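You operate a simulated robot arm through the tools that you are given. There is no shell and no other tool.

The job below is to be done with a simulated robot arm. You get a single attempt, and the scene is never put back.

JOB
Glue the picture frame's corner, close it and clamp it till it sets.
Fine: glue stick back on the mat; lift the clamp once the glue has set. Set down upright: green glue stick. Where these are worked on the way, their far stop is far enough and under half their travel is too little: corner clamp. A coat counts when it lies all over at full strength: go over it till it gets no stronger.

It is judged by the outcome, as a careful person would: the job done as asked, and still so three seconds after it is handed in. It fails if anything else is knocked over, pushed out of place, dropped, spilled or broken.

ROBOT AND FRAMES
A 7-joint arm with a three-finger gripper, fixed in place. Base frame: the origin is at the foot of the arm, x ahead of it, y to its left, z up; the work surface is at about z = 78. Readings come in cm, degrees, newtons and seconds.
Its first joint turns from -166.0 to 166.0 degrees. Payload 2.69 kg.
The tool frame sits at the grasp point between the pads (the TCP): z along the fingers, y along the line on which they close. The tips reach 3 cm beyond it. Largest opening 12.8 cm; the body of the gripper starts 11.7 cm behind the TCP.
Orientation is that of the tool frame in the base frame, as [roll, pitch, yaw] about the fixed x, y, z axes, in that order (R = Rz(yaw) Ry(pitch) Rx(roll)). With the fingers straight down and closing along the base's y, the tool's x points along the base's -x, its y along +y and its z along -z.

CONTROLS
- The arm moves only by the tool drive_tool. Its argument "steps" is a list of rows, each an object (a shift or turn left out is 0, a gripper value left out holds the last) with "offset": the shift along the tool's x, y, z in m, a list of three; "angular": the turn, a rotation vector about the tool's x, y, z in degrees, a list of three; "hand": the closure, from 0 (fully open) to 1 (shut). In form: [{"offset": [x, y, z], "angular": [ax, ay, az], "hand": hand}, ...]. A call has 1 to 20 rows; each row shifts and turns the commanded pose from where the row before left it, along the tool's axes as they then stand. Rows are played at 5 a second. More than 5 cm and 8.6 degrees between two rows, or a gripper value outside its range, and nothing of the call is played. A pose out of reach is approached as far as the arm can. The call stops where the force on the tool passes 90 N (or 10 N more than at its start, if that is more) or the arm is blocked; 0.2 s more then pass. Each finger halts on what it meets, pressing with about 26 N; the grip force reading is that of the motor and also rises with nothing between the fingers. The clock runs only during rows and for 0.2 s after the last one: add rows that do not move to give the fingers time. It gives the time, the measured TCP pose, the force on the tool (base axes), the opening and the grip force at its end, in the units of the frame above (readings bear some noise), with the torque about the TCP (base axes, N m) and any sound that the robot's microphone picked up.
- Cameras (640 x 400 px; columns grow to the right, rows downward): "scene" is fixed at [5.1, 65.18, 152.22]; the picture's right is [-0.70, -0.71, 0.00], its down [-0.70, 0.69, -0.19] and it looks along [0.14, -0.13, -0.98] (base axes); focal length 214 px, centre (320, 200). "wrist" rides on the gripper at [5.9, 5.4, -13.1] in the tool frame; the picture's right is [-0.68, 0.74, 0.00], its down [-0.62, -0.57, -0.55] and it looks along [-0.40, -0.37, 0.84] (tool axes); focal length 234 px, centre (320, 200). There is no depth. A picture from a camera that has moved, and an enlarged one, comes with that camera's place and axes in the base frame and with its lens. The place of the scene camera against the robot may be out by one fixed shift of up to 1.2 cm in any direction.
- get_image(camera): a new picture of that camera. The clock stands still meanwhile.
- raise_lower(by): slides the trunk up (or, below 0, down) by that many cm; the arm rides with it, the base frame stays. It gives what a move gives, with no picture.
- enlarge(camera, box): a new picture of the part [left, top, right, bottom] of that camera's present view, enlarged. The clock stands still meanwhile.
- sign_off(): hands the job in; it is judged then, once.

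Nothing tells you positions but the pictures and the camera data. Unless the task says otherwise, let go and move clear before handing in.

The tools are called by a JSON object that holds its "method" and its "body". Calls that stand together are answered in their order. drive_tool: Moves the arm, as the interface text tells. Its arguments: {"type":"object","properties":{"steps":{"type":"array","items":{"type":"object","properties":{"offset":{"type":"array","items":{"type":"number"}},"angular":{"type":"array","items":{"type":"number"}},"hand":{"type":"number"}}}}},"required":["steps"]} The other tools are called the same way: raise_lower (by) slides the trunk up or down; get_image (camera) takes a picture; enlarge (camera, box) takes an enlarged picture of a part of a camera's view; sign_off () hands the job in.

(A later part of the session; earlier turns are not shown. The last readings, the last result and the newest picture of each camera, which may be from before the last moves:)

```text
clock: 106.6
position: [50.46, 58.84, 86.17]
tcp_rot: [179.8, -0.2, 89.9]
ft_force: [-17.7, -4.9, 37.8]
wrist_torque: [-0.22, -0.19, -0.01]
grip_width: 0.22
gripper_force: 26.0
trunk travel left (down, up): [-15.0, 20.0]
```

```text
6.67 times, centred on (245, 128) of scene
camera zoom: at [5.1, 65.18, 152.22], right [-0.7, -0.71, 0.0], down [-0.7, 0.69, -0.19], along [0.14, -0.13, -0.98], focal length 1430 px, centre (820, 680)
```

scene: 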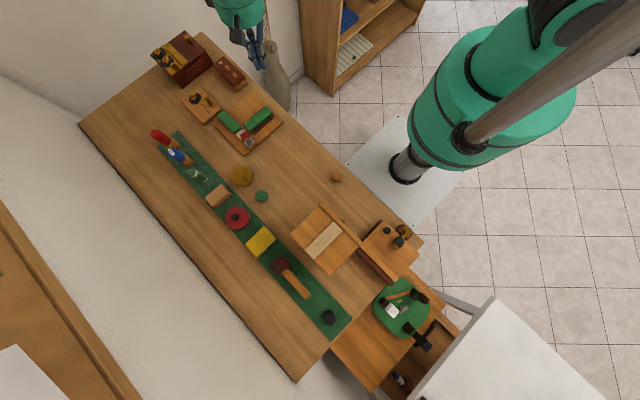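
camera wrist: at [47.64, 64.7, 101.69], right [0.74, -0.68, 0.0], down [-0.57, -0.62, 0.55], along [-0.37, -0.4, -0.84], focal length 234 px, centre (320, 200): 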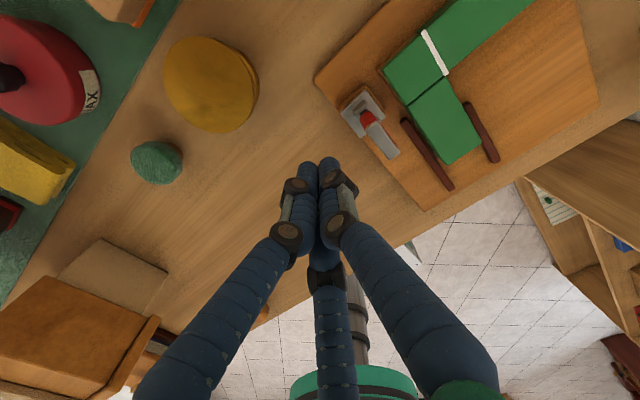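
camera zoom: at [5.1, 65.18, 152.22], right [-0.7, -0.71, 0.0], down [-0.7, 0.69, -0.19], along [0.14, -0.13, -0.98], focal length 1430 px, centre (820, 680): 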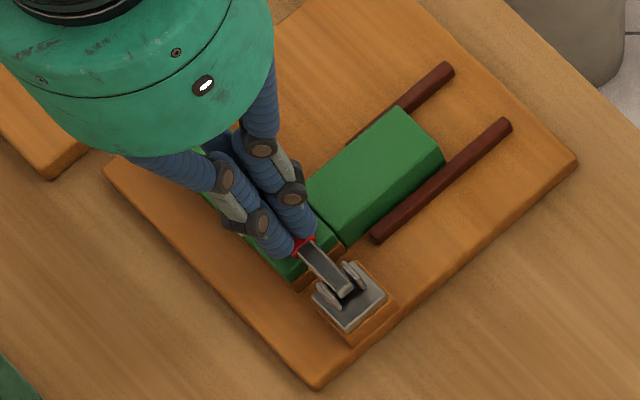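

The lever now lies on the corner with 38 N on the fingers. I press a little more to check it is at its stop.

{"method": "drive_tool", "body": {"steps": [{"offset": [0, 0, 0.0015]}, {}]}}

{"method": "drive_tool", "body": {"steps": [{"offset": [0, -0.001, 0.001]}, {}]}}

```text
clock: 107.2
position: [50.39, 58.81, 86.16]
tcp_rot: [179.7, -0.3, 90.0]
ft_force: [-19.0, -3.6, 58.7]
wrist_torque: [-0.22, -0.44, -0.02]
grip_width: 0.21
gripper_force: 26.1
trunk travel left (down, up): [-15.0, 20.0]
```

```text
clock: 107.8
position: [50.38, 58.91, 86.11]
tcp_rot: [179.6, -0.4, 89.9]
ft_force: [-6.3, -4.2, 71.4]
wrist_torque: [-0.2, -1.0, 0.01]
grip_width: 0.22
gripper_force: 25.9
trunk travel left (down, up): [-15.0, 20.0]
```

No motion at 71 N: the lever is at its far stop. I'll back off straight up and see whether it stays down.

{"method": "drive_tool", "body": {"steps": [{"offset": [0, -0.002, -0.005]}, {"offset": [0, -0.005, -0.015]}, {"offset": [0, 0.0, -0.04]}, {"offset": [0, 0.03, -0.04]}, {"offset": [0, 0.03, -0.03]}, {}]}}

{"method": "enlarge", "body": {"camera": "scene", "box": [205, 98, 285, 158]}}

{"method": "get_image", "body": {"camera": "wrist"}}

```text
clock: 109.2
position: [55.77, 58.86, 98.61]
tcp_rot: [-179.9, 0.0, 89.9]
ft_force: [0.4, 0.4, 0.3]
wrist_torque: [0.02, 0.05, -0.02]
grip_width: 0.21
gripper_force: 25.9
trunk travel left (down, up): [-15.0, 20.0]
```

```text
6.67 times, centred on (245, 128) of scene
camera zoom: at [5.1, 65.18, 152.22], right [-0.7, -0.71, 0.0], down [-0.7, 0.69, -0.19], along [0.14, -0.13, -0.98], focal length 1430 px, centre (820, 680)
```

zoom: 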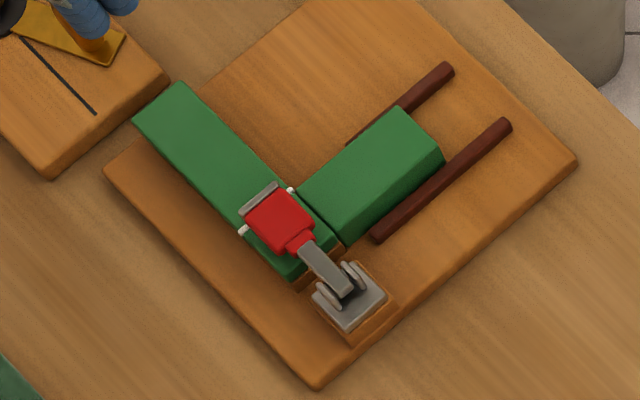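

```text
taken
camera wrist: at [61.12, 64.62, 111.81], right [0.74, -0.68, 0.0], down [-0.57, -0.61, 0.55], along [-0.37, -0.4, -0.84], focal length 234 px, centre (320, 200)
```

wrist: 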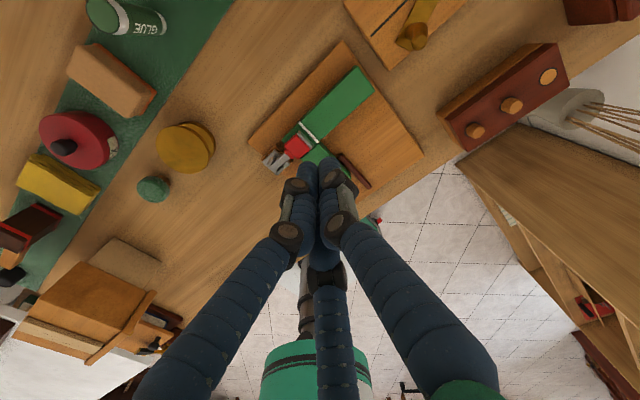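

The lever stays down on the corner. I'll take a baseline close-up of the glue beads, then wait and watch for a sign of setting.

{"method": "enlarge", "body": {"camera": "wrist", "box": [250, 100, 350, 180]}}

{"method": "drive_tool", "body": {"steps": [{}, {}, {}, {}, {}, {}, {}, {}, {}, {}, {}, {}, {}, {}, {}, {}, {}, {}, {}, {}]}}

{"method": "enlarge", "body": {"camera": "wrist", "box": [250, 100, 350, 180]}}

{"method": "enlarge", "body": {"camera": "scene", "box": [223, 106, 271, 142]}}

```text
5.00 times, centred on (300, 140) of wrist
camera zoom: at [61.12, 64.62, 111.81], right [0.74, -0.68, 0.0], down [-0.57, -0.61, 0.55], along [-0.37, -0.4, -0.84], focal length 1171 px, centre (420, 500)
```

zoom: 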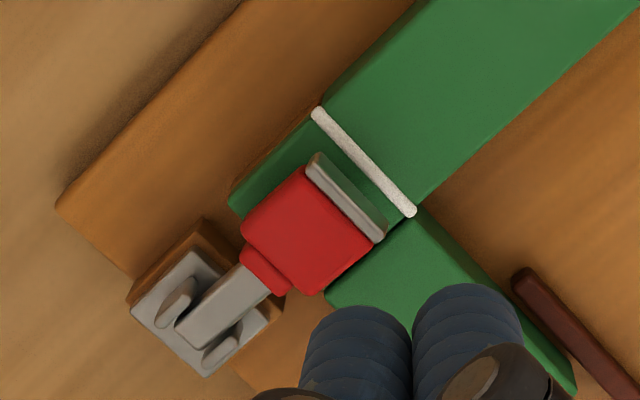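

```text
clock: 113.4
position: [55.64, 59.02, 98.63]
tcp_rot: [-180.0, 0.0, 90.1]
ft_force: [-0.4, 0.7, 0.2]
wrist_torque: [-0.01, -0.01, 0.03]
grip_width: 0.25
gripper_force: 26.2
trunk travel left (down, up): [-15.0, 20.0]
```

```text
5.00 times, centred on (300, 140) of wrist
camera zoom: at [61.06, 64.67, 111.85], right [0.74, -0.68, 0.0], down [-0.57, -0.62, 0.55], along [-0.37, -0.4, -0.84], focal length 1171 px, centre (420, 500)
```

zoom: 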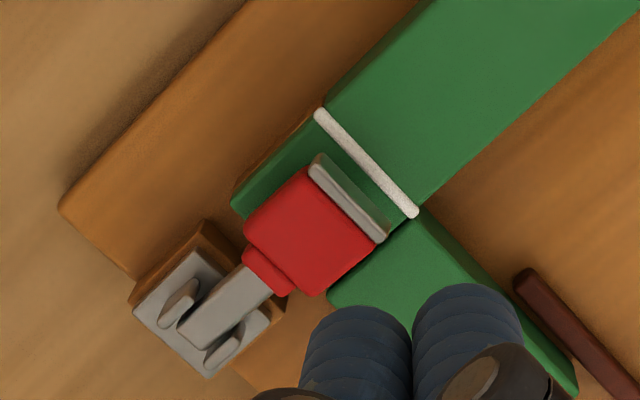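

```text
11.11 times, centred on (247, 124) of scene
camera zoom: at [5.1, 65.18, 152.22], right [-0.7, -0.71, 0.0], down [-0.7, 0.69, -0.19], along [0.14, -0.13, -0.98], focal length 2383 px, centre (1131, 1044)
```

zoom: 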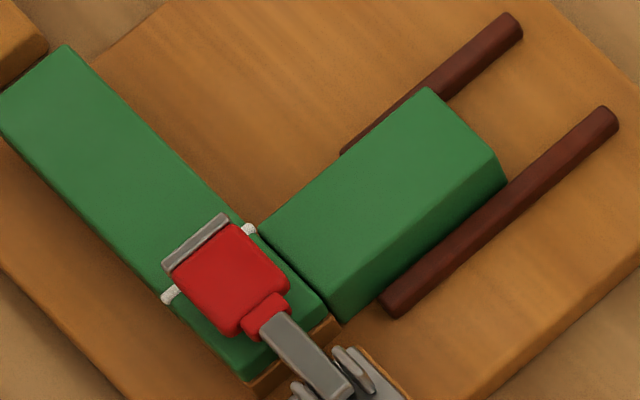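

{"method": "drive_tool", "body": {"steps": [{}, {}, {}, {}, {}, {}, {}, {}, {}, {}, {}, {}, {}, {}, {}, {}, {}, {}, {}, {}]}}

{"method": "drive_tool", "body": {"steps": [{}, {}, {}, {}, {}, {}, {}, {}, {}, {}, {}, {}, {}, {}, {}, {}, {}, {}, {}, {}]}}

{"method": "drive_tool", "body": {"steps": [{}, {}, {}, {}, {}, {}, {}, {}, {}, {}, {}, {}, {}, {}, {}, {}, {}, {}, {}, {}]}}

{"method": "enlarge", "body": {"camera": "wrist", "box": [250, 100, 350, 180]}}

```text
clock: 117.6
position: [55.74, 58.91, 98.7]
tcp_rot: [-180.0, 0.0, 90.1]
ft_force: [0.5, 0.0, -0.2]
wrist_torque: [0.02, -0.01, -0.02]
grip_width: 0.22
gripper_force: 26.0
trunk travel left (down, up): [-15.0, 20.0]
```

```text
clock: 121.8
position: [55.71, 58.85, 98.67]
tcp_rot: [-179.9, 0.0, 90.0]
ft_force: [0.4, -0.2, -0.2]
wrist_torque: [0.01, 0.01, -0.03]
grip_width: 0.2
gripper_force: 25.7
trunk travel left (down, up): [-15.0, 20.0]
```

```text
clock: 126.0
position: [55.78, 58.86, 98.71]
tcp_rot: [-180.0, 0.1, 90.0]
ft_force: [0.3, -0.6, 0.3]
wrist_torque: [-0.01, 0.01, -0.01]
grip_width: 0.21
gripper_force: 25.9
trunk travel left (down, up): [-15.0, 20.0]
```

```text
5.00 times, centred on (300, 140) of wrist
camera zoom: at [61.06, 64.67, 111.85], right [0.74, -0.68, 0.0], down [-0.57, -0.62, 0.55], along [-0.37, -0.4, -0.84], focal length 1171 px, centre (420, 500)
```

zoom: 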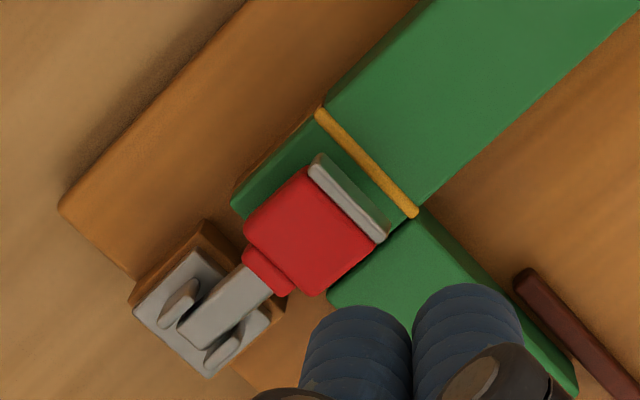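

The glue bead turned from white to amber – a sign of setting. I'll wait a few more seconds to make sure the colour is final.

{"method": "drive_tool", "body": {"steps": [{}, {}, {}, {}, {}, {}, {}, {}, {}, {}, {}, {}, {}, {}, {}, {}, {}, {}, {}, {}]}}

{"method": "drive_tool", "body": {"steps": [{}, {}, {}, {}, {}, {}, {}, {}, {}, {}, {}, {}, {}, {}, {}, {}, {}, {}, {}, {}]}}

{"method": "enlarge", "body": {"camera": "wrist", "box": [250, 100, 350, 180]}}

{"method": "enlarge", "body": {"camera": "scene", "box": [223, 106, 271, 142]}}

```text
clock: 130.2
position: [55.77, 58.95, 98.69]
tcp_rot: [179.9, 0.0, 89.9]
ft_force: [-0.3, 0.4, 0.2]
wrist_torque: [0.06, 0.02, 0.04]
grip_width: 0.2
gripper_force: 25.8
trunk travel left (down, up): [-15.0, 20.0]
```

```text
clock: 134.4
position: [55.69, 58.93, 98.65]
tcp_rot: [-180.0, 0.1, 90.0]
ft_force: [0.3, 0.8, -0.7]
wrist_torque: [-0.04, -0.01, 0.01]
grip_width: 0.2
gripper_force: 25.7
trunk travel left (down, up): [-15.0, 20.0]
```

```text
5.00 times, centred on (300, 140) of wrist
camera zoom: at [61.07, 64.67, 111.85], right [0.74, -0.68, 0.0], down [-0.57, -0.62, 0.55], along [-0.37, -0.4, -0.84], focal length 1171 px, centre (420, 500)
```

zoom: 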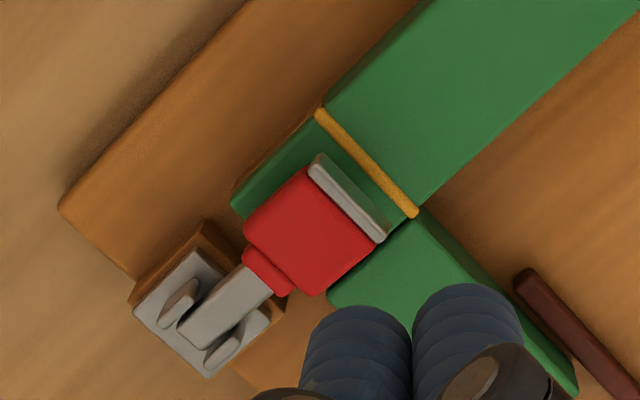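

```text
11.11 times, centred on (247, 124) of scene
camera zoom: at [5.1, 65.18, 152.22], right [-0.7, -0.71, 0.0], down [-0.7, 0.69, -0.19], along [0.14, -0.13, -0.98], focal length 2383 px, centre (1131, 1044)
```

zoom: 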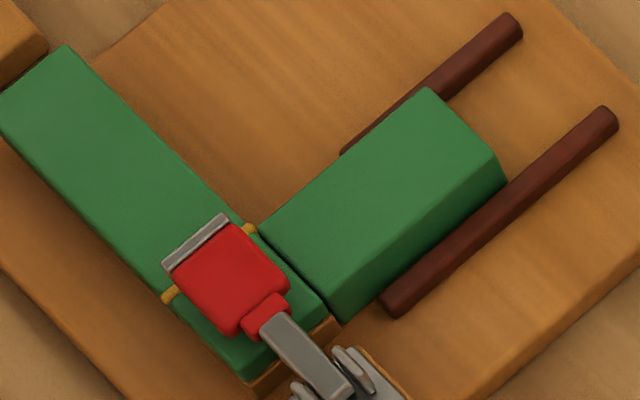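

The bead stays amber: the glue has set. Now I'll lift the clamp: open the fingers, come down around the red paddle (tip at x≈53.4, y 57.4–60.1, top z≈83.1), grip it and swing it up.

{"method": "drive_tool", "body": {"steps": [{"hand": 0.48}, {"offset": [-0.0015, -0.02, 0]}, {"offset": [0, -0.019, 0]}, {"offset": [0, 0, 0.035]}, {"offset": [0, 0, 0.035]}, {"offset": [0, 0, 0.02]}, {}, {}]}}

{"method": "get_image", "body": {"camera": "wrist"}}

{"method": "enlarge", "body": {"camera": "scene", "box": [205, 98, 285, 158]}}

```text
clock: 136.2
position: [51.74, 58.57, 89.6]
tcp_rot: [-180.0, -0.1, 89.9]
ft_force: [0.8, -0.8, 0.1]
wrist_torque: [0.04, -0.02, 0.01]
grip_width: 6.68
gripper_force: 0.1
trunk travel left (down, up): [-15.0, 20.0]
```

```text
taken
camera wrist: at [57.13, 64.42, 102.71], right [0.74, -0.68, 0.0], down [-0.57, -0.62, 0.55], along [-0.37, -0.4, -0.84], focal length 234 px, centre (320, 200)
```

wrist: 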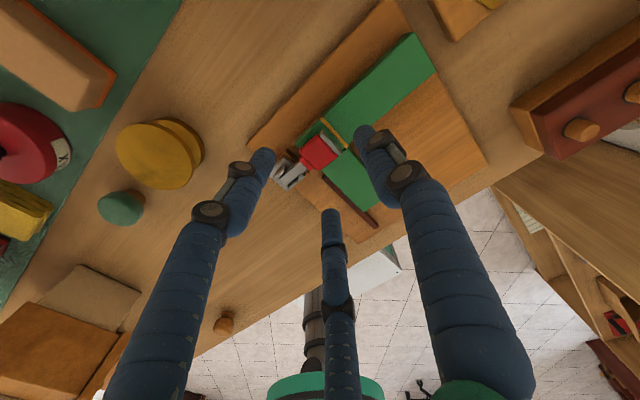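

```text
6.67 times, centred on (245, 128) of scene
camera zoom: at [5.1, 65.18, 152.22], right [-0.7, -0.71, 0.0], down [-0.7, 0.69, -0.19], along [0.14, -0.13, -0.98], focal length 1430 px, centre (820, 680)
```

zoom: 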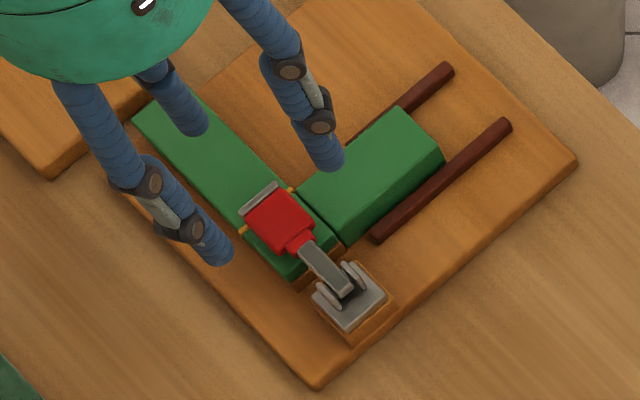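

The three fingers straddle the paddle: one beyond its tip, two at its sides. I'll go down gently with force checks.

{"method": "drive_tool", "body": {"steps": [{"offset": [0.001, 0.001, 0.012]}, {"offset": [0, 0, 0.012]}, {"offset": [0, 0, 0.008]}, {}]}}

{"method": "drive_tool", "body": {"steps": [{"offset": [0, 0, 0.004]}, {}]}}

{"method": "drive_tool", "body": {"steps": [{"offset": [0, 0, 0.004]}, {}]}}

{"method": "drive_tool", "body": {"steps": [{"offset": [0, 0, 0.004]}, {}]}}

{"method": "drive_tool", "body": {"steps": [{"offset": [0, 0, 0.003]}, {}]}}

```text
clock: 137.2
position: [51.89, 58.73, 86.4]
tcp_rot: [-180.0, 0.0, 89.9]
ft_force: [-0.5, 0.2, -0.1]
wrist_torque: [0.02, -0.01, -0.04]
grip_width: 6.66
gripper_force: 0.1
trunk travel left (down, up): [-15.0, 20.0]
```

```text
clock: 137.8
position: [51.87, 58.73, 86.09]
tcp_rot: [-180.0, 0.0, 89.9]
ft_force: [0.6, 0.0, 0.2]
wrist_torque: [0.04, 0.01, 0.0]
grip_width: 6.66
gripper_force: 0.0
trunk travel left (down, up): [-15.0, 20.0]
```

```text
clock: 138.4
position: [51.96, 58.72, 85.66]
tcp_rot: [-180.0, -0.1, 90.0]
ft_force: [-0.5, 0.4, 0.3]
wrist_torque: [0.0, -0.01, -0.01]
grip_width: 6.66
gripper_force: 0.2
trunk travel left (down, up): [-15.0, 20.0]
```

```text
clock: 139.0
position: [51.99, 58.8, 85.12]
tcp_rot: [-180.0, 0.0, 90.0]
ft_force: [-0.5, 0.0, -0.3]
wrist_torque: [-0.02, -0.03, -0.04]
grip_width: 6.67
gripper_force: 0.0
trunk travel left (down, up): [-15.0, 20.0]
```

```text
clock: 139.6
position: [51.89, 58.87, 84.92]
tcp_rot: [-180.0, 0.0, 90.0]
ft_force: [0.0, -0.2, 0.8]
wrist_torque: [-0.02, 0.01, 0.02]
grip_width: 6.66
gripper_force: 0.1
trunk travel left (down, up): [-15.0, 20.0]
```

{"method": "get_image", "body": {"camera": "wrist"}}

{"method": "enlarge", "body": {"camera": "wrist", "box": [230, 90, 430, 250]}}

{"method": "enlarge", "body": {"camera": "scene", "box": [215, 104, 279, 152]}}

```text
taken
camera wrist: at [57.25, 64.57, 98.05], right [0.74, -0.68, 0.0], down [-0.57, -0.62, 0.55], along [-0.37, -0.4, -0.84], focal length 234 px, centre (320, 200)
```

wrist: 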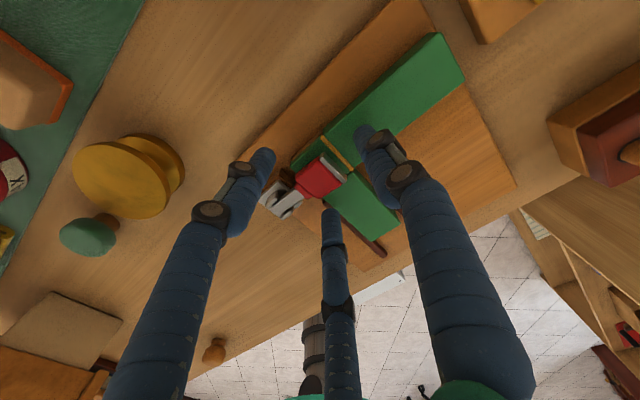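

```text
2.50 times, centred on (330, 170) of wrist
camera zoom: at [57.25, 64.57, 98.05], right [0.74, -0.68, 0.0], down [-0.57, -0.62, 0.55], along [-0.37, -0.4, -0.84], focal length 585 px, centre (295, 275)
```

zoom: 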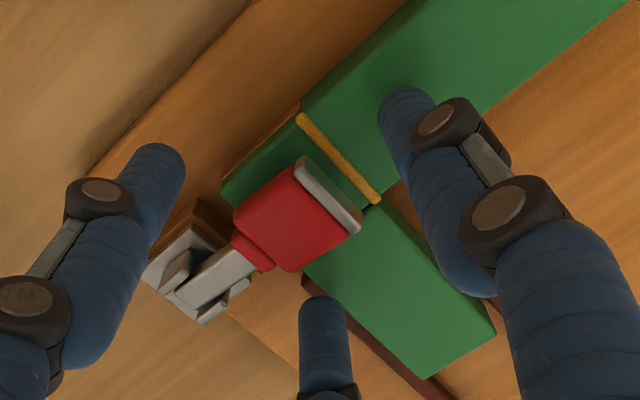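

```text
8.33 times, centred on (247, 128) of scene
camera zoom: at [5.1, 65.18, 152.22], right [-0.7, -0.71, 0.0], down [-0.7, 0.69, -0.19], along [0.14, -0.13, -0.98], focal length 1787 px, centre (928, 800)
```

zoom: 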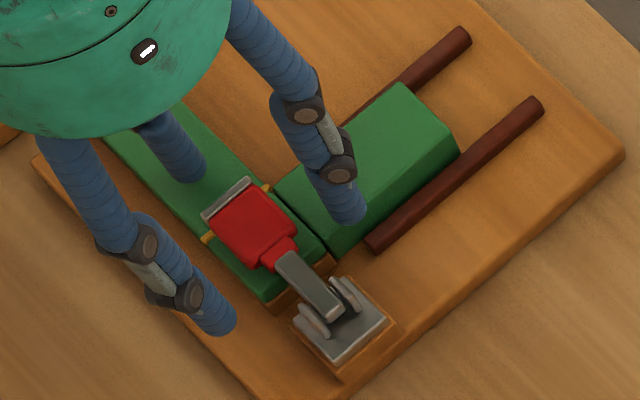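

Alignment looks right. I'll lower 2 mm more and close gently on the paddle.

{"method": "drive_tool", "body": {"steps": [{"offset": [0, 0, 0.002]}, {"hand": 0.6}, {"hand": 0.7}, {}, {}]}}

{"method": "enlarge", "body": {"camera": "wrist", "box": [250, 100, 410, 230]}}

```text
clock: 140.8
position: [51.88, 58.83, 84.63]
tcp_rot: [179.9, 0.1, 90.0]
ft_force: [-0.2, 0.5, 0.1]
wrist_torque: [0.02, 0.01, 0.01]
grip_width: 3.83
gripper_force: 0.0
trunk travel left (down, up): [-15.0, 20.0]
```

```text
3.08 times, centred on (330, 165) of wrist
camera zoom: at [57.27, 64.54, 97.86], right [0.74, -0.68, 0.0], down [-0.57, -0.62, 0.55], along [-0.37, -0.4, -0.84], focal length 720 px, centre (289, 308)
```

zoom: 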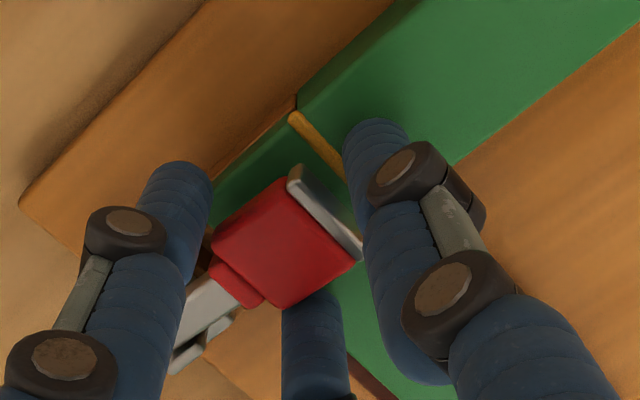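

{"method": "drive_tool", "body": {"steps": [{"hand": 0.76}, {"hand": 0.82}, {"hand": 0.9}, {"hand": 1.0}, {}, {}]}}

{"method": "enlarge", "body": {"camera": "wrist", "box": [250, 100, 410, 230]}}

{"method": "enlarge", "body": {"camera": "scene", "box": [215, 104, 279, 152]}}

```text
clock: 142.2
position: [52.27, 58.7, 84.67]
tcp_rot: [-179.9, -0.1, 89.9]
ft_force: [53.3, -23.6, -1.4]
wrist_torque: [-0.6, -1.56, 0.11]
grip_width: 2.38
gripper_force: 45.3
trunk travel left (down, up): [-15.0, 20.0]
```

```text
3.08 times, centred on (330, 165) of wrist
camera zoom: at [57.61, 64.42, 97.89], right [0.74, -0.68, 0.0], down [-0.57, -0.62, 0.55], along [-0.37, -0.4, -0.84], focal length 720 px, centre (289, 308)
```

zoom: 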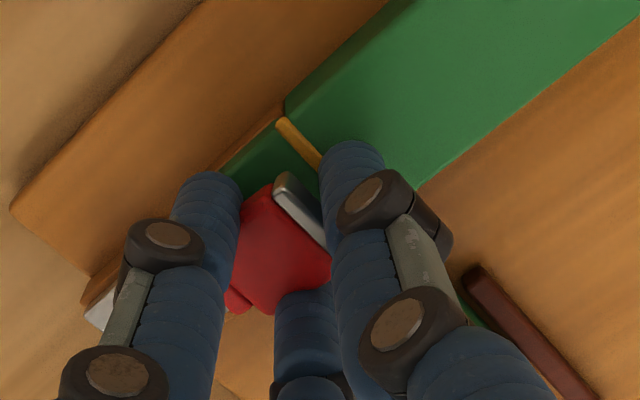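

```text
8.33 times, centred on (247, 128) of scene
camera zoom: at [5.1, 65.18, 152.22], right [-0.7, -0.71, 0.0], down [-0.7, 0.69, -0.19], along [0.14, -0.13, -0.98], focal length 1787 px, centre (928, 800)
```

zoom: 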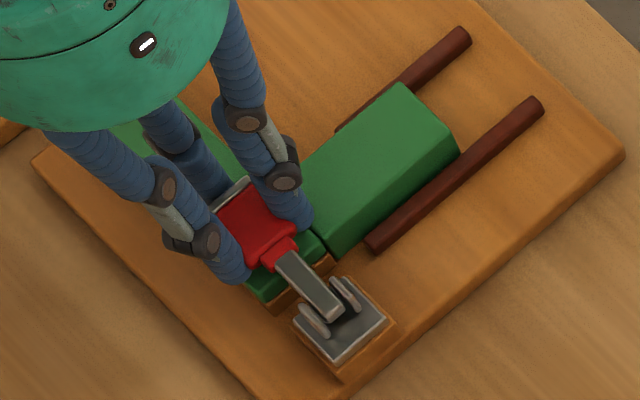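

The grip wedged the hand toward +x (53 N on the tool); I'll relieve that by shifting the commanded pose that way before lifting.

{"method": "drive_tool", "body": {"steps": [{"offset": [-0.001, 0.003, 0]}, {}]}}

{"method": "drive_tool", "body": {"steps": [{"offset": [-0.001, 0.003, 0]}, {}]}}

```text
clock: 142.8
position: [52.29, 58.68, 84.67]
tcp_rot: [-179.9, -0.2, 90.0]
ft_force: [32.6, -10.6, 3.2]
wrist_torque: [-0.18, -0.78, 0.13]
grip_width: 2.34
gripper_force: 45.3
trunk travel left (down, up): [-15.0, 20.0]
```

```text
clock: 143.4
position: [52.47, 58.61, 84.64]
tcp_rot: [-179.9, 0.1, 90.0]
ft_force: [-6.3, 13.9, 5.8]
wrist_torque: [0.38, 0.33, 0.1]
grip_width: 2.29
gripper_force: 44.9
trunk travel left (down, up): [-15.0, 20.0]
```

{"method": "drive_tool", "body": {"steps": [{"offset": [0.001, -0.002, -0.0034], "angular": [-4, 0, 0]}, {}]}}

{"method": "drive_tool", "body": {"steps": [{"offset": [0, -0.0022, -0.0034], "angular": [-4, 0, 0]}, {}]}}

{"method": "enlarge", "body": {"camera": "scene", "box": [215, 104, 279, 152]}}

```text
clock: 144.0
position: [52.13, 58.75, 84.99]
tcp_rot: [176.0, 0.1, 90.0]
ft_force: [-15.6, 11.0, 3.4]
wrist_torque: [0.19, 0.54, -0.07]
grip_width: 2.29
gripper_force: 45.2
trunk travel left (down, up): [-15.0, 20.0]
```

```text
clock: 144.6
position: [51.91, 58.72, 85.21]
tcp_rot: [171.9, 0.1, 90.0]
ft_force: [-18.5, 11.4, 1.8]
wrist_torque: [0.29, 0.62, -0.02]
grip_width: 2.26
gripper_force: 45.1
trunk travel left (down, up): [-15.0, 20.0]
```

```text
8.33 times, centred on (247, 128) of scene
camera zoom: at [5.1, 65.18, 152.22], right [-0.7, -0.71, 0.0], down [-0.7, 0.69, -0.19], along [0.14, -0.13, -0.98], focal length 1787 px, centre (928, 800)
```

zoom: 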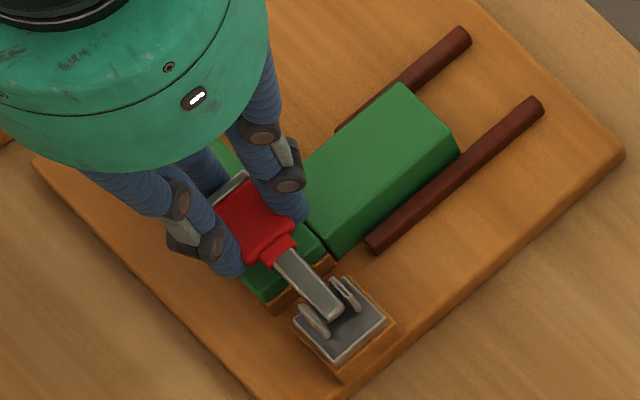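

{"method": "drive_tool", "body": {"steps": [{"offset": [0.0013, -0.0068, -0.0065], "angular": [-8, 0, 0]}, {}]}}

{"method": "drive_tool", "body": {"steps": [{"offset": [0, -0.005, -0.0068], "angular": [-8, 0, 0]}, {}]}}

{"method": "enlarge", "body": {"camera": "scene", "box": [215, 104, 279, 152]}}

{"method": "get_image", "body": {"camera": "wrist"}}

```text
clock: 145.2
position: [51.45, 58.65, 85.88]
tcp_rot: [164.0, 0.0, 89.9]
ft_force: [21.6, -8.7, -0.7]
wrist_torque: [-0.19, -0.91, 0.09]
grip_width: 2.23
gripper_force: 44.8
trunk travel left (down, up): [-15.0, 20.0]
```

```text
clock: 145.6
position: [51.33, 58.83, 85.98]
tcp_rot: [161.7, 1.7, 89.6]
ft_force: [-6.9, -21.3, 12.5]
wrist_torque: [-0.75, 0.7, -0.13]
grip_width: 2.28
gripper_force: 44.5
out of reach, approached as far as the arm can: row 1
trunk travel left (down, up): [-15.0, 20.0]
stopped in row 1: the force on the tool passed its limit at 104 N (the readings are from after the stop); the commanded pose is now the measured one
```

```text
8.33 times, centred on (247, 128) of scene
camera zoom: at [5.1, 65.18, 152.22], right [-0.7, -0.71, 0.0], down [-0.7, 0.69, -0.19], along [0.14, -0.13, -0.98], focal length 1787 px, centre (928, 800)
```

zoom: 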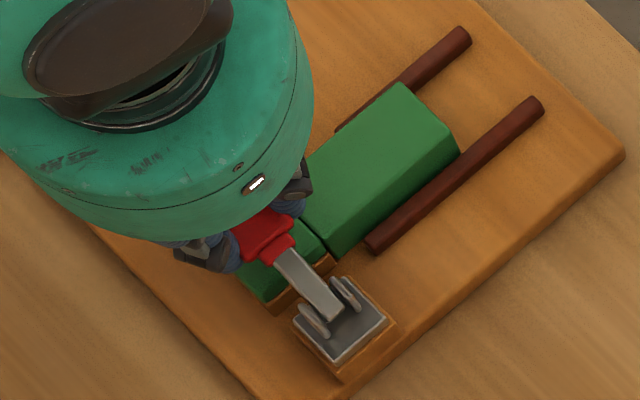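

```text
taken
camera wrist: at [52.42, 64.91, 99.9], right [0.69, -0.67, 0.25], down [-0.71, -0.6, 0.36], along [-0.09, -0.43, -0.9], focal length 234 px, centre (320, 200)
```

wrist: 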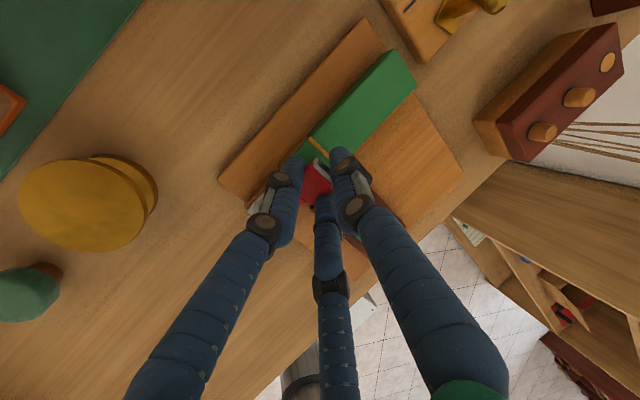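

The further tilt was out of reach and stopped the call, but nothing moved out of place and the paddle is still held, raised by about 17°. I'll continue lifting by pure translation along the lever's arc, without more tilt.

{"method": "drive_tool", "body": {"steps": [{}, {}]}}

{"method": "drive_tool", "body": {"steps": [{"offset": [0, -0.001, -0.0037]}, {}]}}

```text
clock: 146.2
position: [51.41, 58.77, 85.93]
tcp_rot: [161.7, 1.6, 89.6]
ft_force: [-8.6, -40.3, 17.3]
wrist_torque: [-0.96, 1.01, 0.06]
grip_width: 2.24
gripper_force: 45.3
trunk travel left (down, up): [-15.0, 20.0]
```

```text
clock: 146.8
position: [51.35, 58.77, 85.78]
tcp_rot: [161.9, 1.6, 89.5]
ft_force: [24.9, -40.9, -22.4]
wrist_torque: [-0.84, -1.79, 0.26]
grip_width: 2.25
gripper_force: 44.2
trunk travel left (down, up): [-15.0, 20.0]
```

{"method": "drive_tool", "body": {"steps": [{"offset": [-0.003, 0, 0]}, {}]}}

{"method": "drive_tool", "body": {"steps": [{"offset": [-0.0025, 0.0015, 0]}, {}]}}

{"method": "enlarge", "body": {"camera": "wrist", "box": [240, 100, 400, 230]}}

```text
clock: 147.4
position: [51.31, 58.71, 86.09]
tcp_rot: [161.8, 1.6, 89.7]
ft_force: [9.4, -28.0, -29.1]
wrist_torque: [-0.55, -1.48, 0.15]
grip_width: 2.25
gripper_force: 44.8
trunk travel left (down, up): [-15.0, 20.0]
```

```text
clock: 148.0
position: [51.39, 58.74, 86.15]
tcp_rot: [161.7, 1.5, 89.7]
ft_force: [-22.2, 1.0, -28.6]
wrist_torque: [0.04, -0.14, -0.01]
grip_width: 2.29
gripper_force: 44.8
trunk travel left (down, up): [-15.0, 20.0]
```

```text
3.08 times, centred on (320, 165) of wrist
camera zoom: at [52.29, 64.85, 100.17], right [0.7, -0.67, 0.25], down [-0.71, -0.6, 0.36], along [-0.09, -0.43, -0.9], focal length 720 px, centre (320, 308)
```

zoom: 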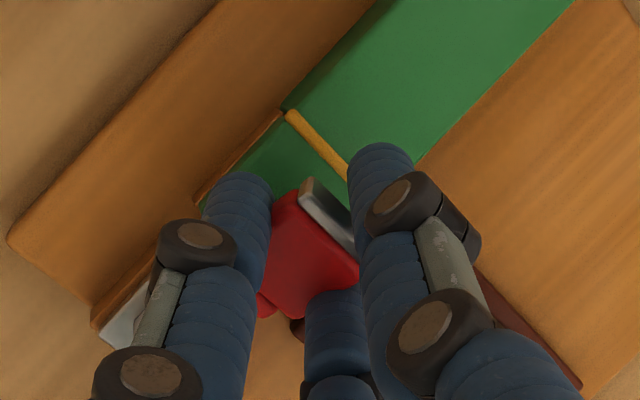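

{"method": "drive_tool", "body": {"steps": [{"offset": [0, -0.003, 0]}, {}]}}

{"method": "drive_tool", "body": {"steps": [{"offset": [0, -0.002, -0.002]}, {}]}}

```text
clock: 148.6
position: [51.28, 58.82, 86.14]
tcp_rot: [161.5, 1.4, 89.7]
ft_force: [-3.0, 5.8, -24.5]
wrist_torque: [0.12, -0.79, -0.03]
grip_width: 2.28
gripper_force: 45.2
trunk travel left (down, up): [-15.0, 20.0]
```

```text
clock: 149.2
position: [51.17, 58.73, 86.25]
tcp_rot: [161.6, 1.5, 89.6]
ft_force: [22.4, 8.2, -17.9]
wrist_torque: [0.16, -1.66, -0.02]
grip_width: 2.27
gripper_force: 45.1
trunk travel left (down, up): [-15.0, 20.0]
```

With fixed orientation the grip resists, so I'll ratchet: release here, check whether the lever stays raised, and re-grip with the hand upright again.

{"method": "drive_tool", "body": {"steps": [{"offset": [0, 0.002, 0.002]}, {"hand": 0.85}, {"hand": 0.78}, {"hand": 0.72}, {"hand": 0.66}, {"hand": 0.55}, {}]}}

{"method": "enlarge", "body": {"camera": "wrist", "box": [220, 90, 420, 240]}}

{"method": "enlarge", "body": {"camera": "scene", "box": [215, 104, 279, 152]}}

```text
clock: 150.8
position: [51.23, 58.54, 86.07]
tcp_rot: [161.7, 1.3, 89.6]
ft_force: [-0.3, -0.3, 0.5]
wrist_torque: [0.01, 0.01, 0.01]
grip_width: 5.74
gripper_force: 0.0
trunk travel left (down, up): [-15.0, 20.0]
```

```text
2.67 times, centred on (320, 165) of wrist
camera zoom: at [52.15, 64.67, 100.16], right [0.69, -0.67, 0.25], down [-0.71, -0.6, 0.36], along [-0.09, -0.43, -0.9], focal length 624 px, centre (320, 293)
```

zoom: 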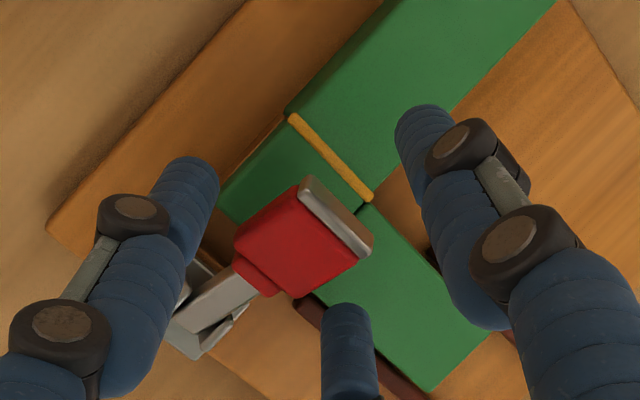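

```text
8.33 times, centred on (247, 128) of scene
camera zoom: at [5.1, 65.18, 152.22], right [-0.7, -0.71, 0.0], down [-0.7, 0.69, -0.19], along [0.14, -0.13, -0.98], focal length 1787 px, centre (928, 800)
```

zoom: 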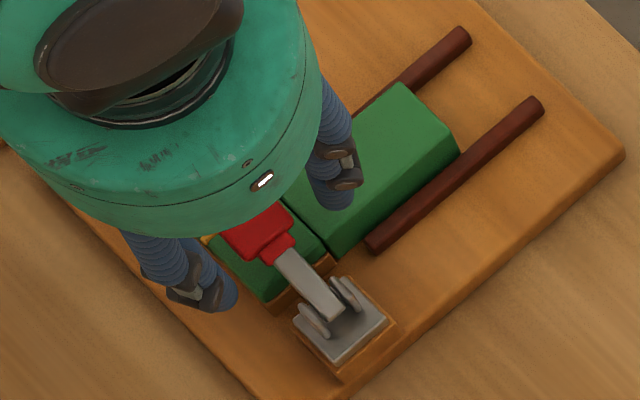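

The lever stays where I left it, now at about 57° from vertical. I'll back out along the tool axis, lean the hand slightly the other way, and re-grip for a second stroke.

{"method": "drive_tool", "body": {"steps": [{"offset": [0, 0, -0.03]}, {"offset": [0, 0, -0.03]}, {"angular": [8, 0, 0]}, {"angular": [8, 0, 0]}, {"angular": [8, 0, 0]}, {"angular": [8, 0, 0]}, {}, {}]}}

{"method": "get_image", "body": {"camera": "wrist"}}

{"method": "enlarge", "body": {"camera": "scene", "box": [205, 98, 285, 158]}}

```text
clock: 152.6
position: [49.27, 58.63, 91.85]
tcp_rot: [-166.3, 1.5, 89.5]
ft_force: [0.0, -0.6, 0.5]
wrist_torque: [0.0, 0.02, -0.02]
grip_width: 5.75
gripper_force: 0.0
trunk travel left (down, up): [-15.0, 20.0]
```

```text
taken
camera wrist: at [57.58, 64.74, 103.22], right [0.71, -0.69, -0.16], down [-0.42, -0.6, 0.68], along [-0.56, -0.42, -0.71], focal length 234 px, centre (320, 200)
```

wrist: 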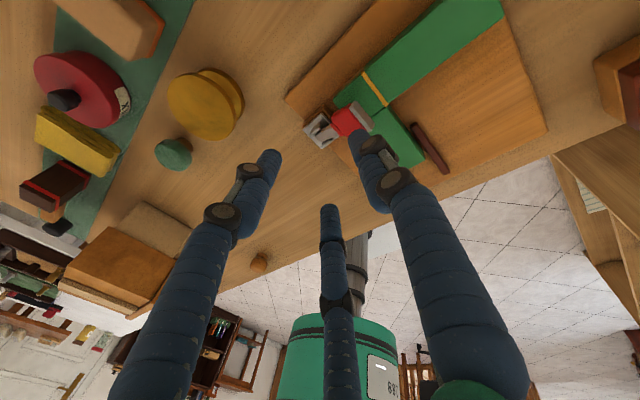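

```text
6.67 times, centred on (245, 128) of scene
camera zoom: at [5.1, 65.18, 152.22], right [-0.7, -0.71, 0.0], down [-0.7, 0.69, -0.19], along [0.14, -0.13, -0.98], focal length 1430 px, centre (820, 680)
```

zoom: 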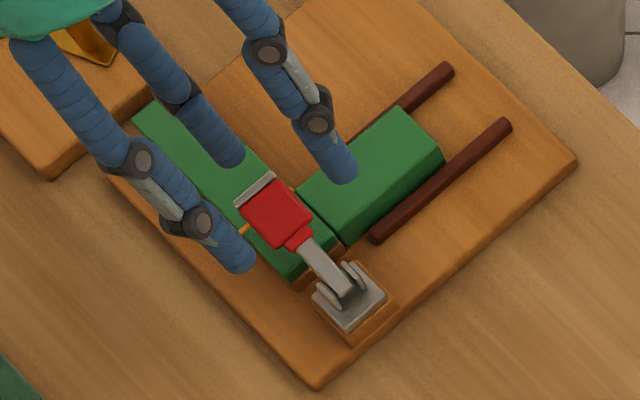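

{"method": "enlarge", "body": {"camera": "wrist", "box": [290, 80, 390, 160]}}

```text
5.00 times, centred on (340, 120) of wrist
camera zoom: at [57.58, 64.74, 103.22], right [0.71, -0.69, -0.16], down [-0.42, -0.6, 0.68], along [-0.56, -0.42, -0.71], focal length 1171 px, centre (220, 600)
```

zoom: 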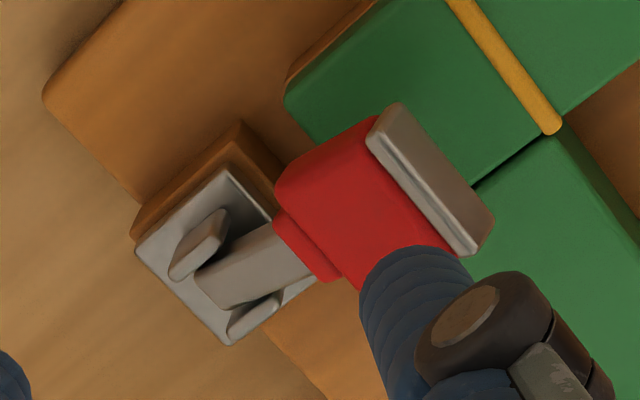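

The lever's tip is at about (52.4, 58.7, 85.3). Simplest now is to hook the finger that sits on the +x side in front of the tip (fingers tilted under it) and pull the lever up toward -x. I'll position that finger in front of the tip.

{"method": "drive_tool", "body": {"steps": [{"offset": [0, 0.0291, -0.0071]}, {"offset": [0, 0.005, 0.02]}, {"offset": [0, 0.0046, 0.0193]}, {}, {}]}}

{"method": "get_image", "body": {"camera": "wrist"}}

{"method": "enlarge", "body": {"camera": "scene", "box": [205, 98, 285, 158]}}

```text
clock: 153.8
position: [52.25, 58.55, 87.78]
tcp_rot: [-166.3, 1.5, 89.7]
ft_force: [0.5, 0.1, 0.9]
wrist_torque: [0.0, -0.03, -0.02]
grip_width: 5.79
gripper_force: 0.0
trunk travel left (down, up): [-15.0, 20.0]
```

```text
taken
camera wrist: at [60.6, 64.59, 99.17], right [0.71, -0.69, -0.16], down [-0.42, -0.6, 0.68], along [-0.56, -0.42, -0.71], focal length 234 px, centre (320, 200)
```

wrist: 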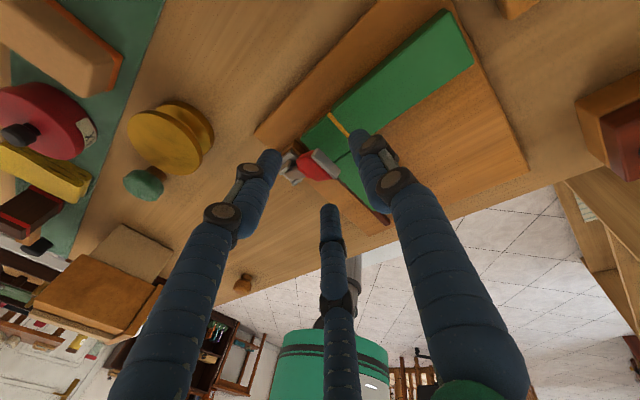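

```text
6.67 times, centred on (245, 128) of scene
camera zoom: at [5.1, 65.18, 152.22], right [-0.7, -0.71, 0.0], down [-0.7, 0.69, -0.19], along [0.14, -0.13, -0.98], focal length 1430 px, centre (820, 680)
```

zoom: 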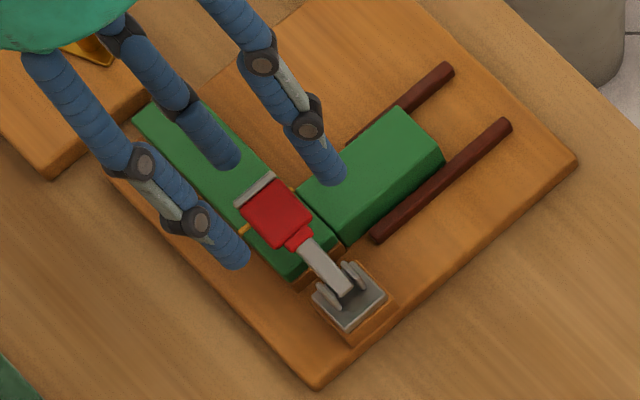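

{"method": "enlarge", "body": {"camera": "wrist", "box": [270, 110, 410, 215]}}

```text
3.81 times, centred on (340, 162) of wrist
camera zoom: at [60.6, 64.59, 99.17], right [0.71, -0.69, -0.16], down [-0.42, -0.6, 0.68], along [-0.56, -0.42, -0.71], focal length 892 px, centre (244, 343)
```

zoom: 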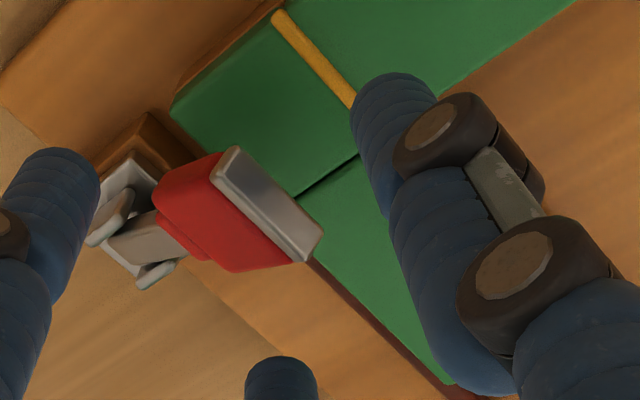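

The hook finger is just in front of the lever tip. I'll lower slightly and pull it toward -x, following the lever's arc.

{"method": "drive_tool", "body": {"steps": [{"offset": [0, 0.0014, 0.0058]}, {"offset": [0, -0.009, 0.0022]}, {"offset": [0, -0.009, 0.0022]}, {}]}}

{"method": "drive_tool", "body": {"steps": [{"offset": [0, -0.0051, -0.0012]}, {"offset": [0, -0.0051, -0.0012]}, {}]}}

{"method": "enlarge", "body": {"camera": "wrist", "box": [270, 90, 430, 210]}}

```text
clock: 154.8
position: [50.54, 58.58, 87.2]
tcp_rot: [-166.5, 1.5, 89.7]
ft_force: [6.2, -1.5, 1.3]
wrist_torque: [-0.03, -0.22, -0.01]
grip_width: 6.19
gripper_force: 2.9
trunk travel left (down, up): [-15.0, 20.0]
```

```text
clock: 155.6
position: [49.46, 58.55, 87.61]
tcp_rot: [-166.3, 1.5, 89.7]
ft_force: [0.6, -0.5, 0.3]
wrist_torque: [-0.03, 0.02, 0.0]
grip_width: 5.83
gripper_force: 0.1
trunk travel left (down, up): [-15.0, 20.0]
```

```text
3.33 times, centred on (350, 150) of wrist
camera zoom: at [57.81, 64.58, 98.99], right [0.71, -0.69, -0.16], down [-0.42, -0.59, 0.68], along [-0.56, -0.42, -0.71], focal length 781 px, centre (220, 367)
```

zoom: 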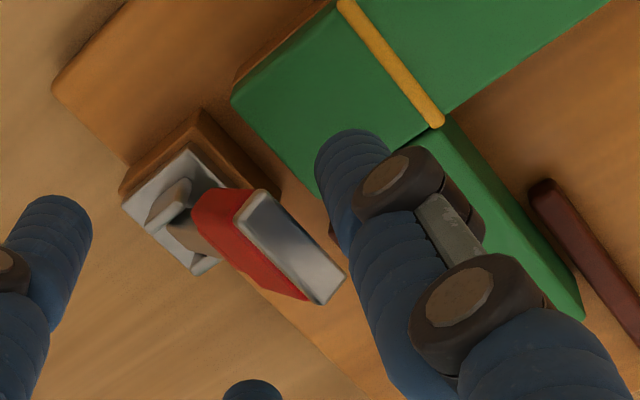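

The hook works: the lever is swinging up. I continue pulling.

{"method": "drive_tool", "body": {"steps": [{"offset": [0, -0.0051, -0.0012]}, {"offset": [0, -0.0051, -0.0012]}, {"offset": [0, -0.0051, -0.0012]}, {"offset": [0, -0.0051, -0.0012]}, {}]}}

{"method": "enlarge", "body": {"camera": "wrist", "box": [270, 90, 430, 210]}}

{"method": "enlarge", "body": {"camera": "scene", "box": [205, 98, 285, 158]}}

```text
clock: 156.8
position: [47.61, 58.64, 88.64]
tcp_rot: [-166.3, 1.4, 89.7]
ft_force: [-0.3, 0.6, -0.1]
wrist_torque: [0.0, 0.01, 0.01]
grip_width: 5.79
gripper_force: 0.0
trunk travel left (down, up): [-15.0, 20.0]
```

```text
3.33 times, centred on (350, 150) of wrist
camera zoom: at [55.92, 64.63, 99.98], right [0.71, -0.69, -0.16], down [-0.42, -0.6, 0.68], along [-0.56, -0.42, -0.71], focal length 781 px, centre (220, 367)
```

zoom: 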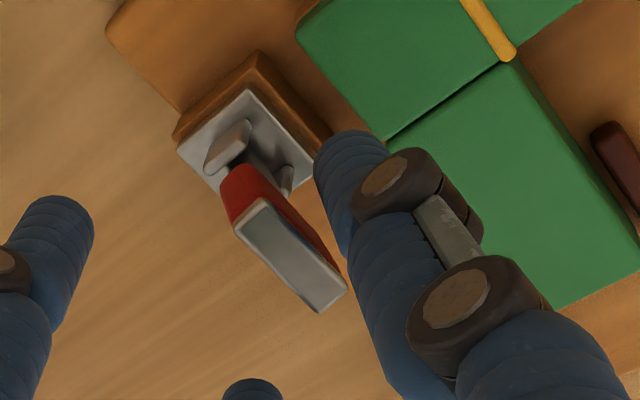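

```text
6.67 times, centred on (245, 128) of scene
camera zoom: at [5.1, 65.18, 152.22], right [-0.7, -0.71, 0.0], down [-0.7, 0.69, -0.19], along [0.14, -0.13, -0.98], focal length 1430 px, centre (820, 680)
```

zoom: 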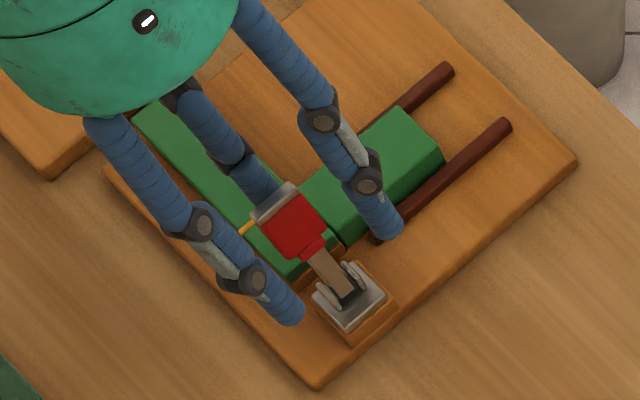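

{"method": "drive_tool", "body": {"steps": [{"offset": [0, -0.0042, -0.0012]}, {"offset": [0, -0.0042, -0.0012]}, {"offset": [0, -0.0042, -0.0006]}, {}]}}

{"method": "enlarge", "body": {"camera": "wrist", "box": [270, 90, 430, 210]}}

```text
clock: 157.8
position: [46.54, 58.64, 89.26]
tcp_rot: [-166.3, 1.5, 89.6]
ft_force: [1.0, -1.2, -0.7]
wrist_torque: [-0.01, -0.03, 0.0]
grip_width: 5.81
gripper_force: 0.2
trunk travel left (down, up): [-15.0, 20.0]
```

```text
3.33 times, centred on (350, 150) of wrist
camera zoom: at [54.77, 64.65, 100.61], right [0.71, -0.69, -0.16], down [-0.42, -0.6, 0.68], along [-0.56, -0.42, -0.71], focal length 781 px, centre (220, 367)
```

zoom: 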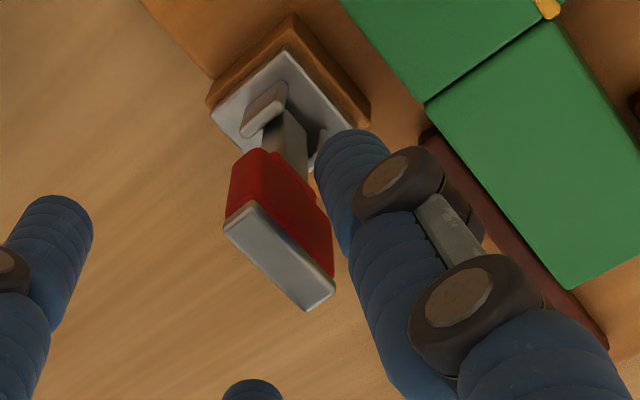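

{"method": "drive_tool", "body": {"steps": [{"offset": [0, -0.004, -0.0008]}, {}]}}

{"method": "drive_tool", "body": {"steps": [{"offset": [0, -0.003, -0.0005]}, {}]}}

{"method": "enlarge", "body": {"camera": "wrist", "box": [270, 90, 430, 210]}}

{"method": "enlarge", "body": {"camera": "scene", "box": [205, 98, 285, 158]}}

```text
clock: 158.4
position: [46.01, 58.61, 89.33]
tcp_rot: [-166.4, 1.5, 89.6]
ft_force: [0.5, 1.0, 0.0]
wrist_torque: [0.03, 0.02, 0.02]
grip_width: 5.81
gripper_force: 0.0
trunk travel left (down, up): [-15.0, 20.0]
```

```text
clock: 159.0
position: [45.84, 58.53, 89.52]
tcp_rot: [-166.4, 1.5, 89.6]
ft_force: [5.3, -1.8, -2.4]
wrist_torque: [-0.02, -0.14, -0.04]
grip_width: 6.13
gripper_force: 2.7
trunk travel left (down, up): [-15.0, 20.0]
```

```text
3.33 times, centred on (350, 150) of wrist
camera zoom: at [54.18, 64.66, 100.9], right [0.71, -0.69, -0.16], down [-0.42, -0.6, 0.68], along [-0.56, -0.42, -0.71], focal length 781 px, centre (220, 367)
```

zoom: 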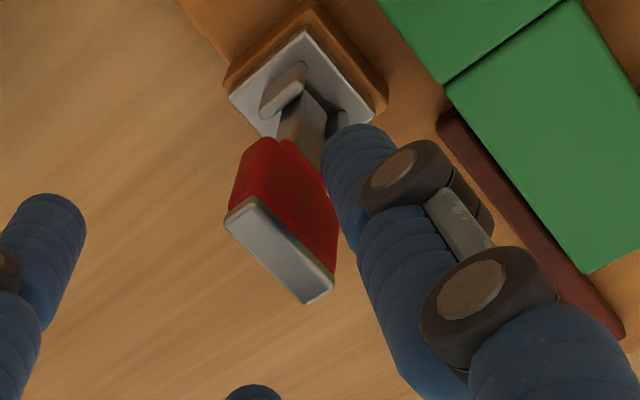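

```text
6.67 times, centred on (245, 128) of scene
camera zoom: at [5.1, 65.18, 152.22], right [-0.7, -0.71, 0.0], down [-0.7, 0.69, -0.19], along [0.14, -0.13, -0.98], focal length 1430 px, centre (820, 680)
```

zoom: 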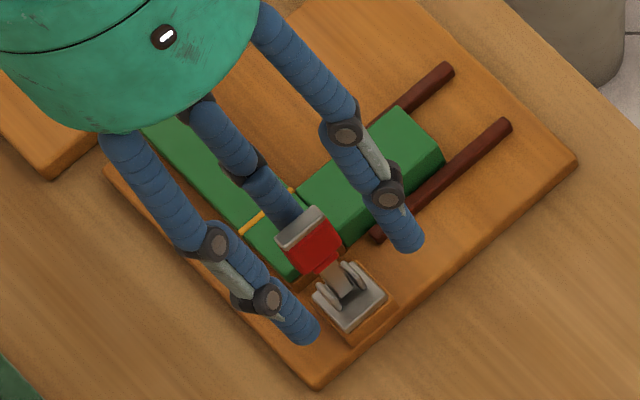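

The lever is back upright against its stop (5 N). I'll ease the hook finger off it and withdraw upward.

{"method": "drive_tool", "body": {"steps": [{"offset": [0, 0.005, 0]}, {"offset": [0, 0.005, 0]}, {"offset": [0, 0, -0.03]}, {"offset": [0, 0, -0.045]}, {"offset": [0, 0, -0.045]}, {}]}}

{"method": "get_image", "body": {"camera": "wrist"}}

{"method": "get_image", "body": {"camera": "scene"}}

{"method": "enlarge", "body": {"camera": "scene", "box": [205, 98, 285, 158]}}

```text
clock: 160.4
position: [49.46, 58.9, 100.74]
tcp_rot: [-166.3, 1.5, 89.5]
ft_force: [-0.4, 0.5, 0.6]
wrist_torque: [-0.03, -0.03, -0.03]
grip_width: 5.76
gripper_force: 0.1
trunk travel left (down, up): [-15.0, 20.0]
```

```text
taken
camera wrist: at [57.95, 64.93, 112.26], right [0.71, -0.69, -0.16], down [-0.42, -0.6, 0.68], along [-0.56, -0.42, -0.71], focal length 234 px, centre (320, 200)
```

wrist: 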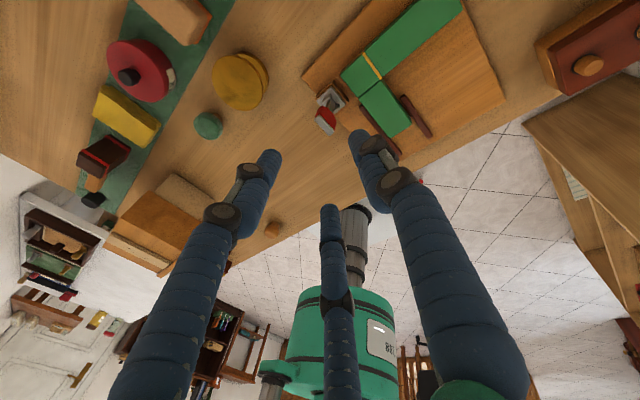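

```text
taken
```

scene: 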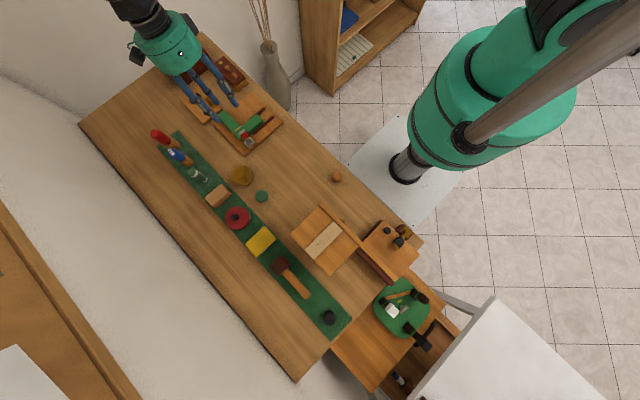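

```text
6.67 times, centred on (245, 128) of scene
camera zoom: at [5.1, 65.18, 152.22], right [-0.7, -0.71, 0.0], down [-0.7, 0.69, -0.19], along [0.14, -0.13, -0.98], focal length 1430 px, centre (820, 680)
```

zoom: 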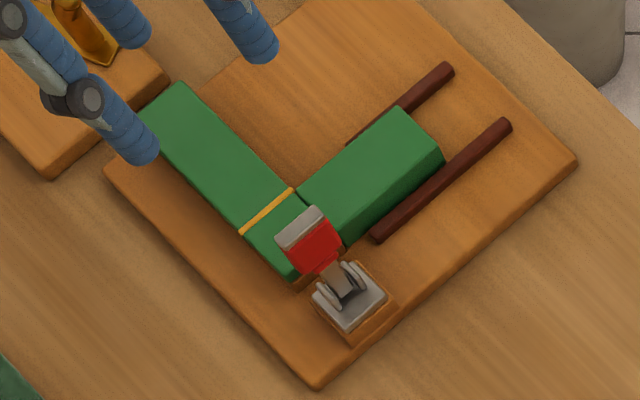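

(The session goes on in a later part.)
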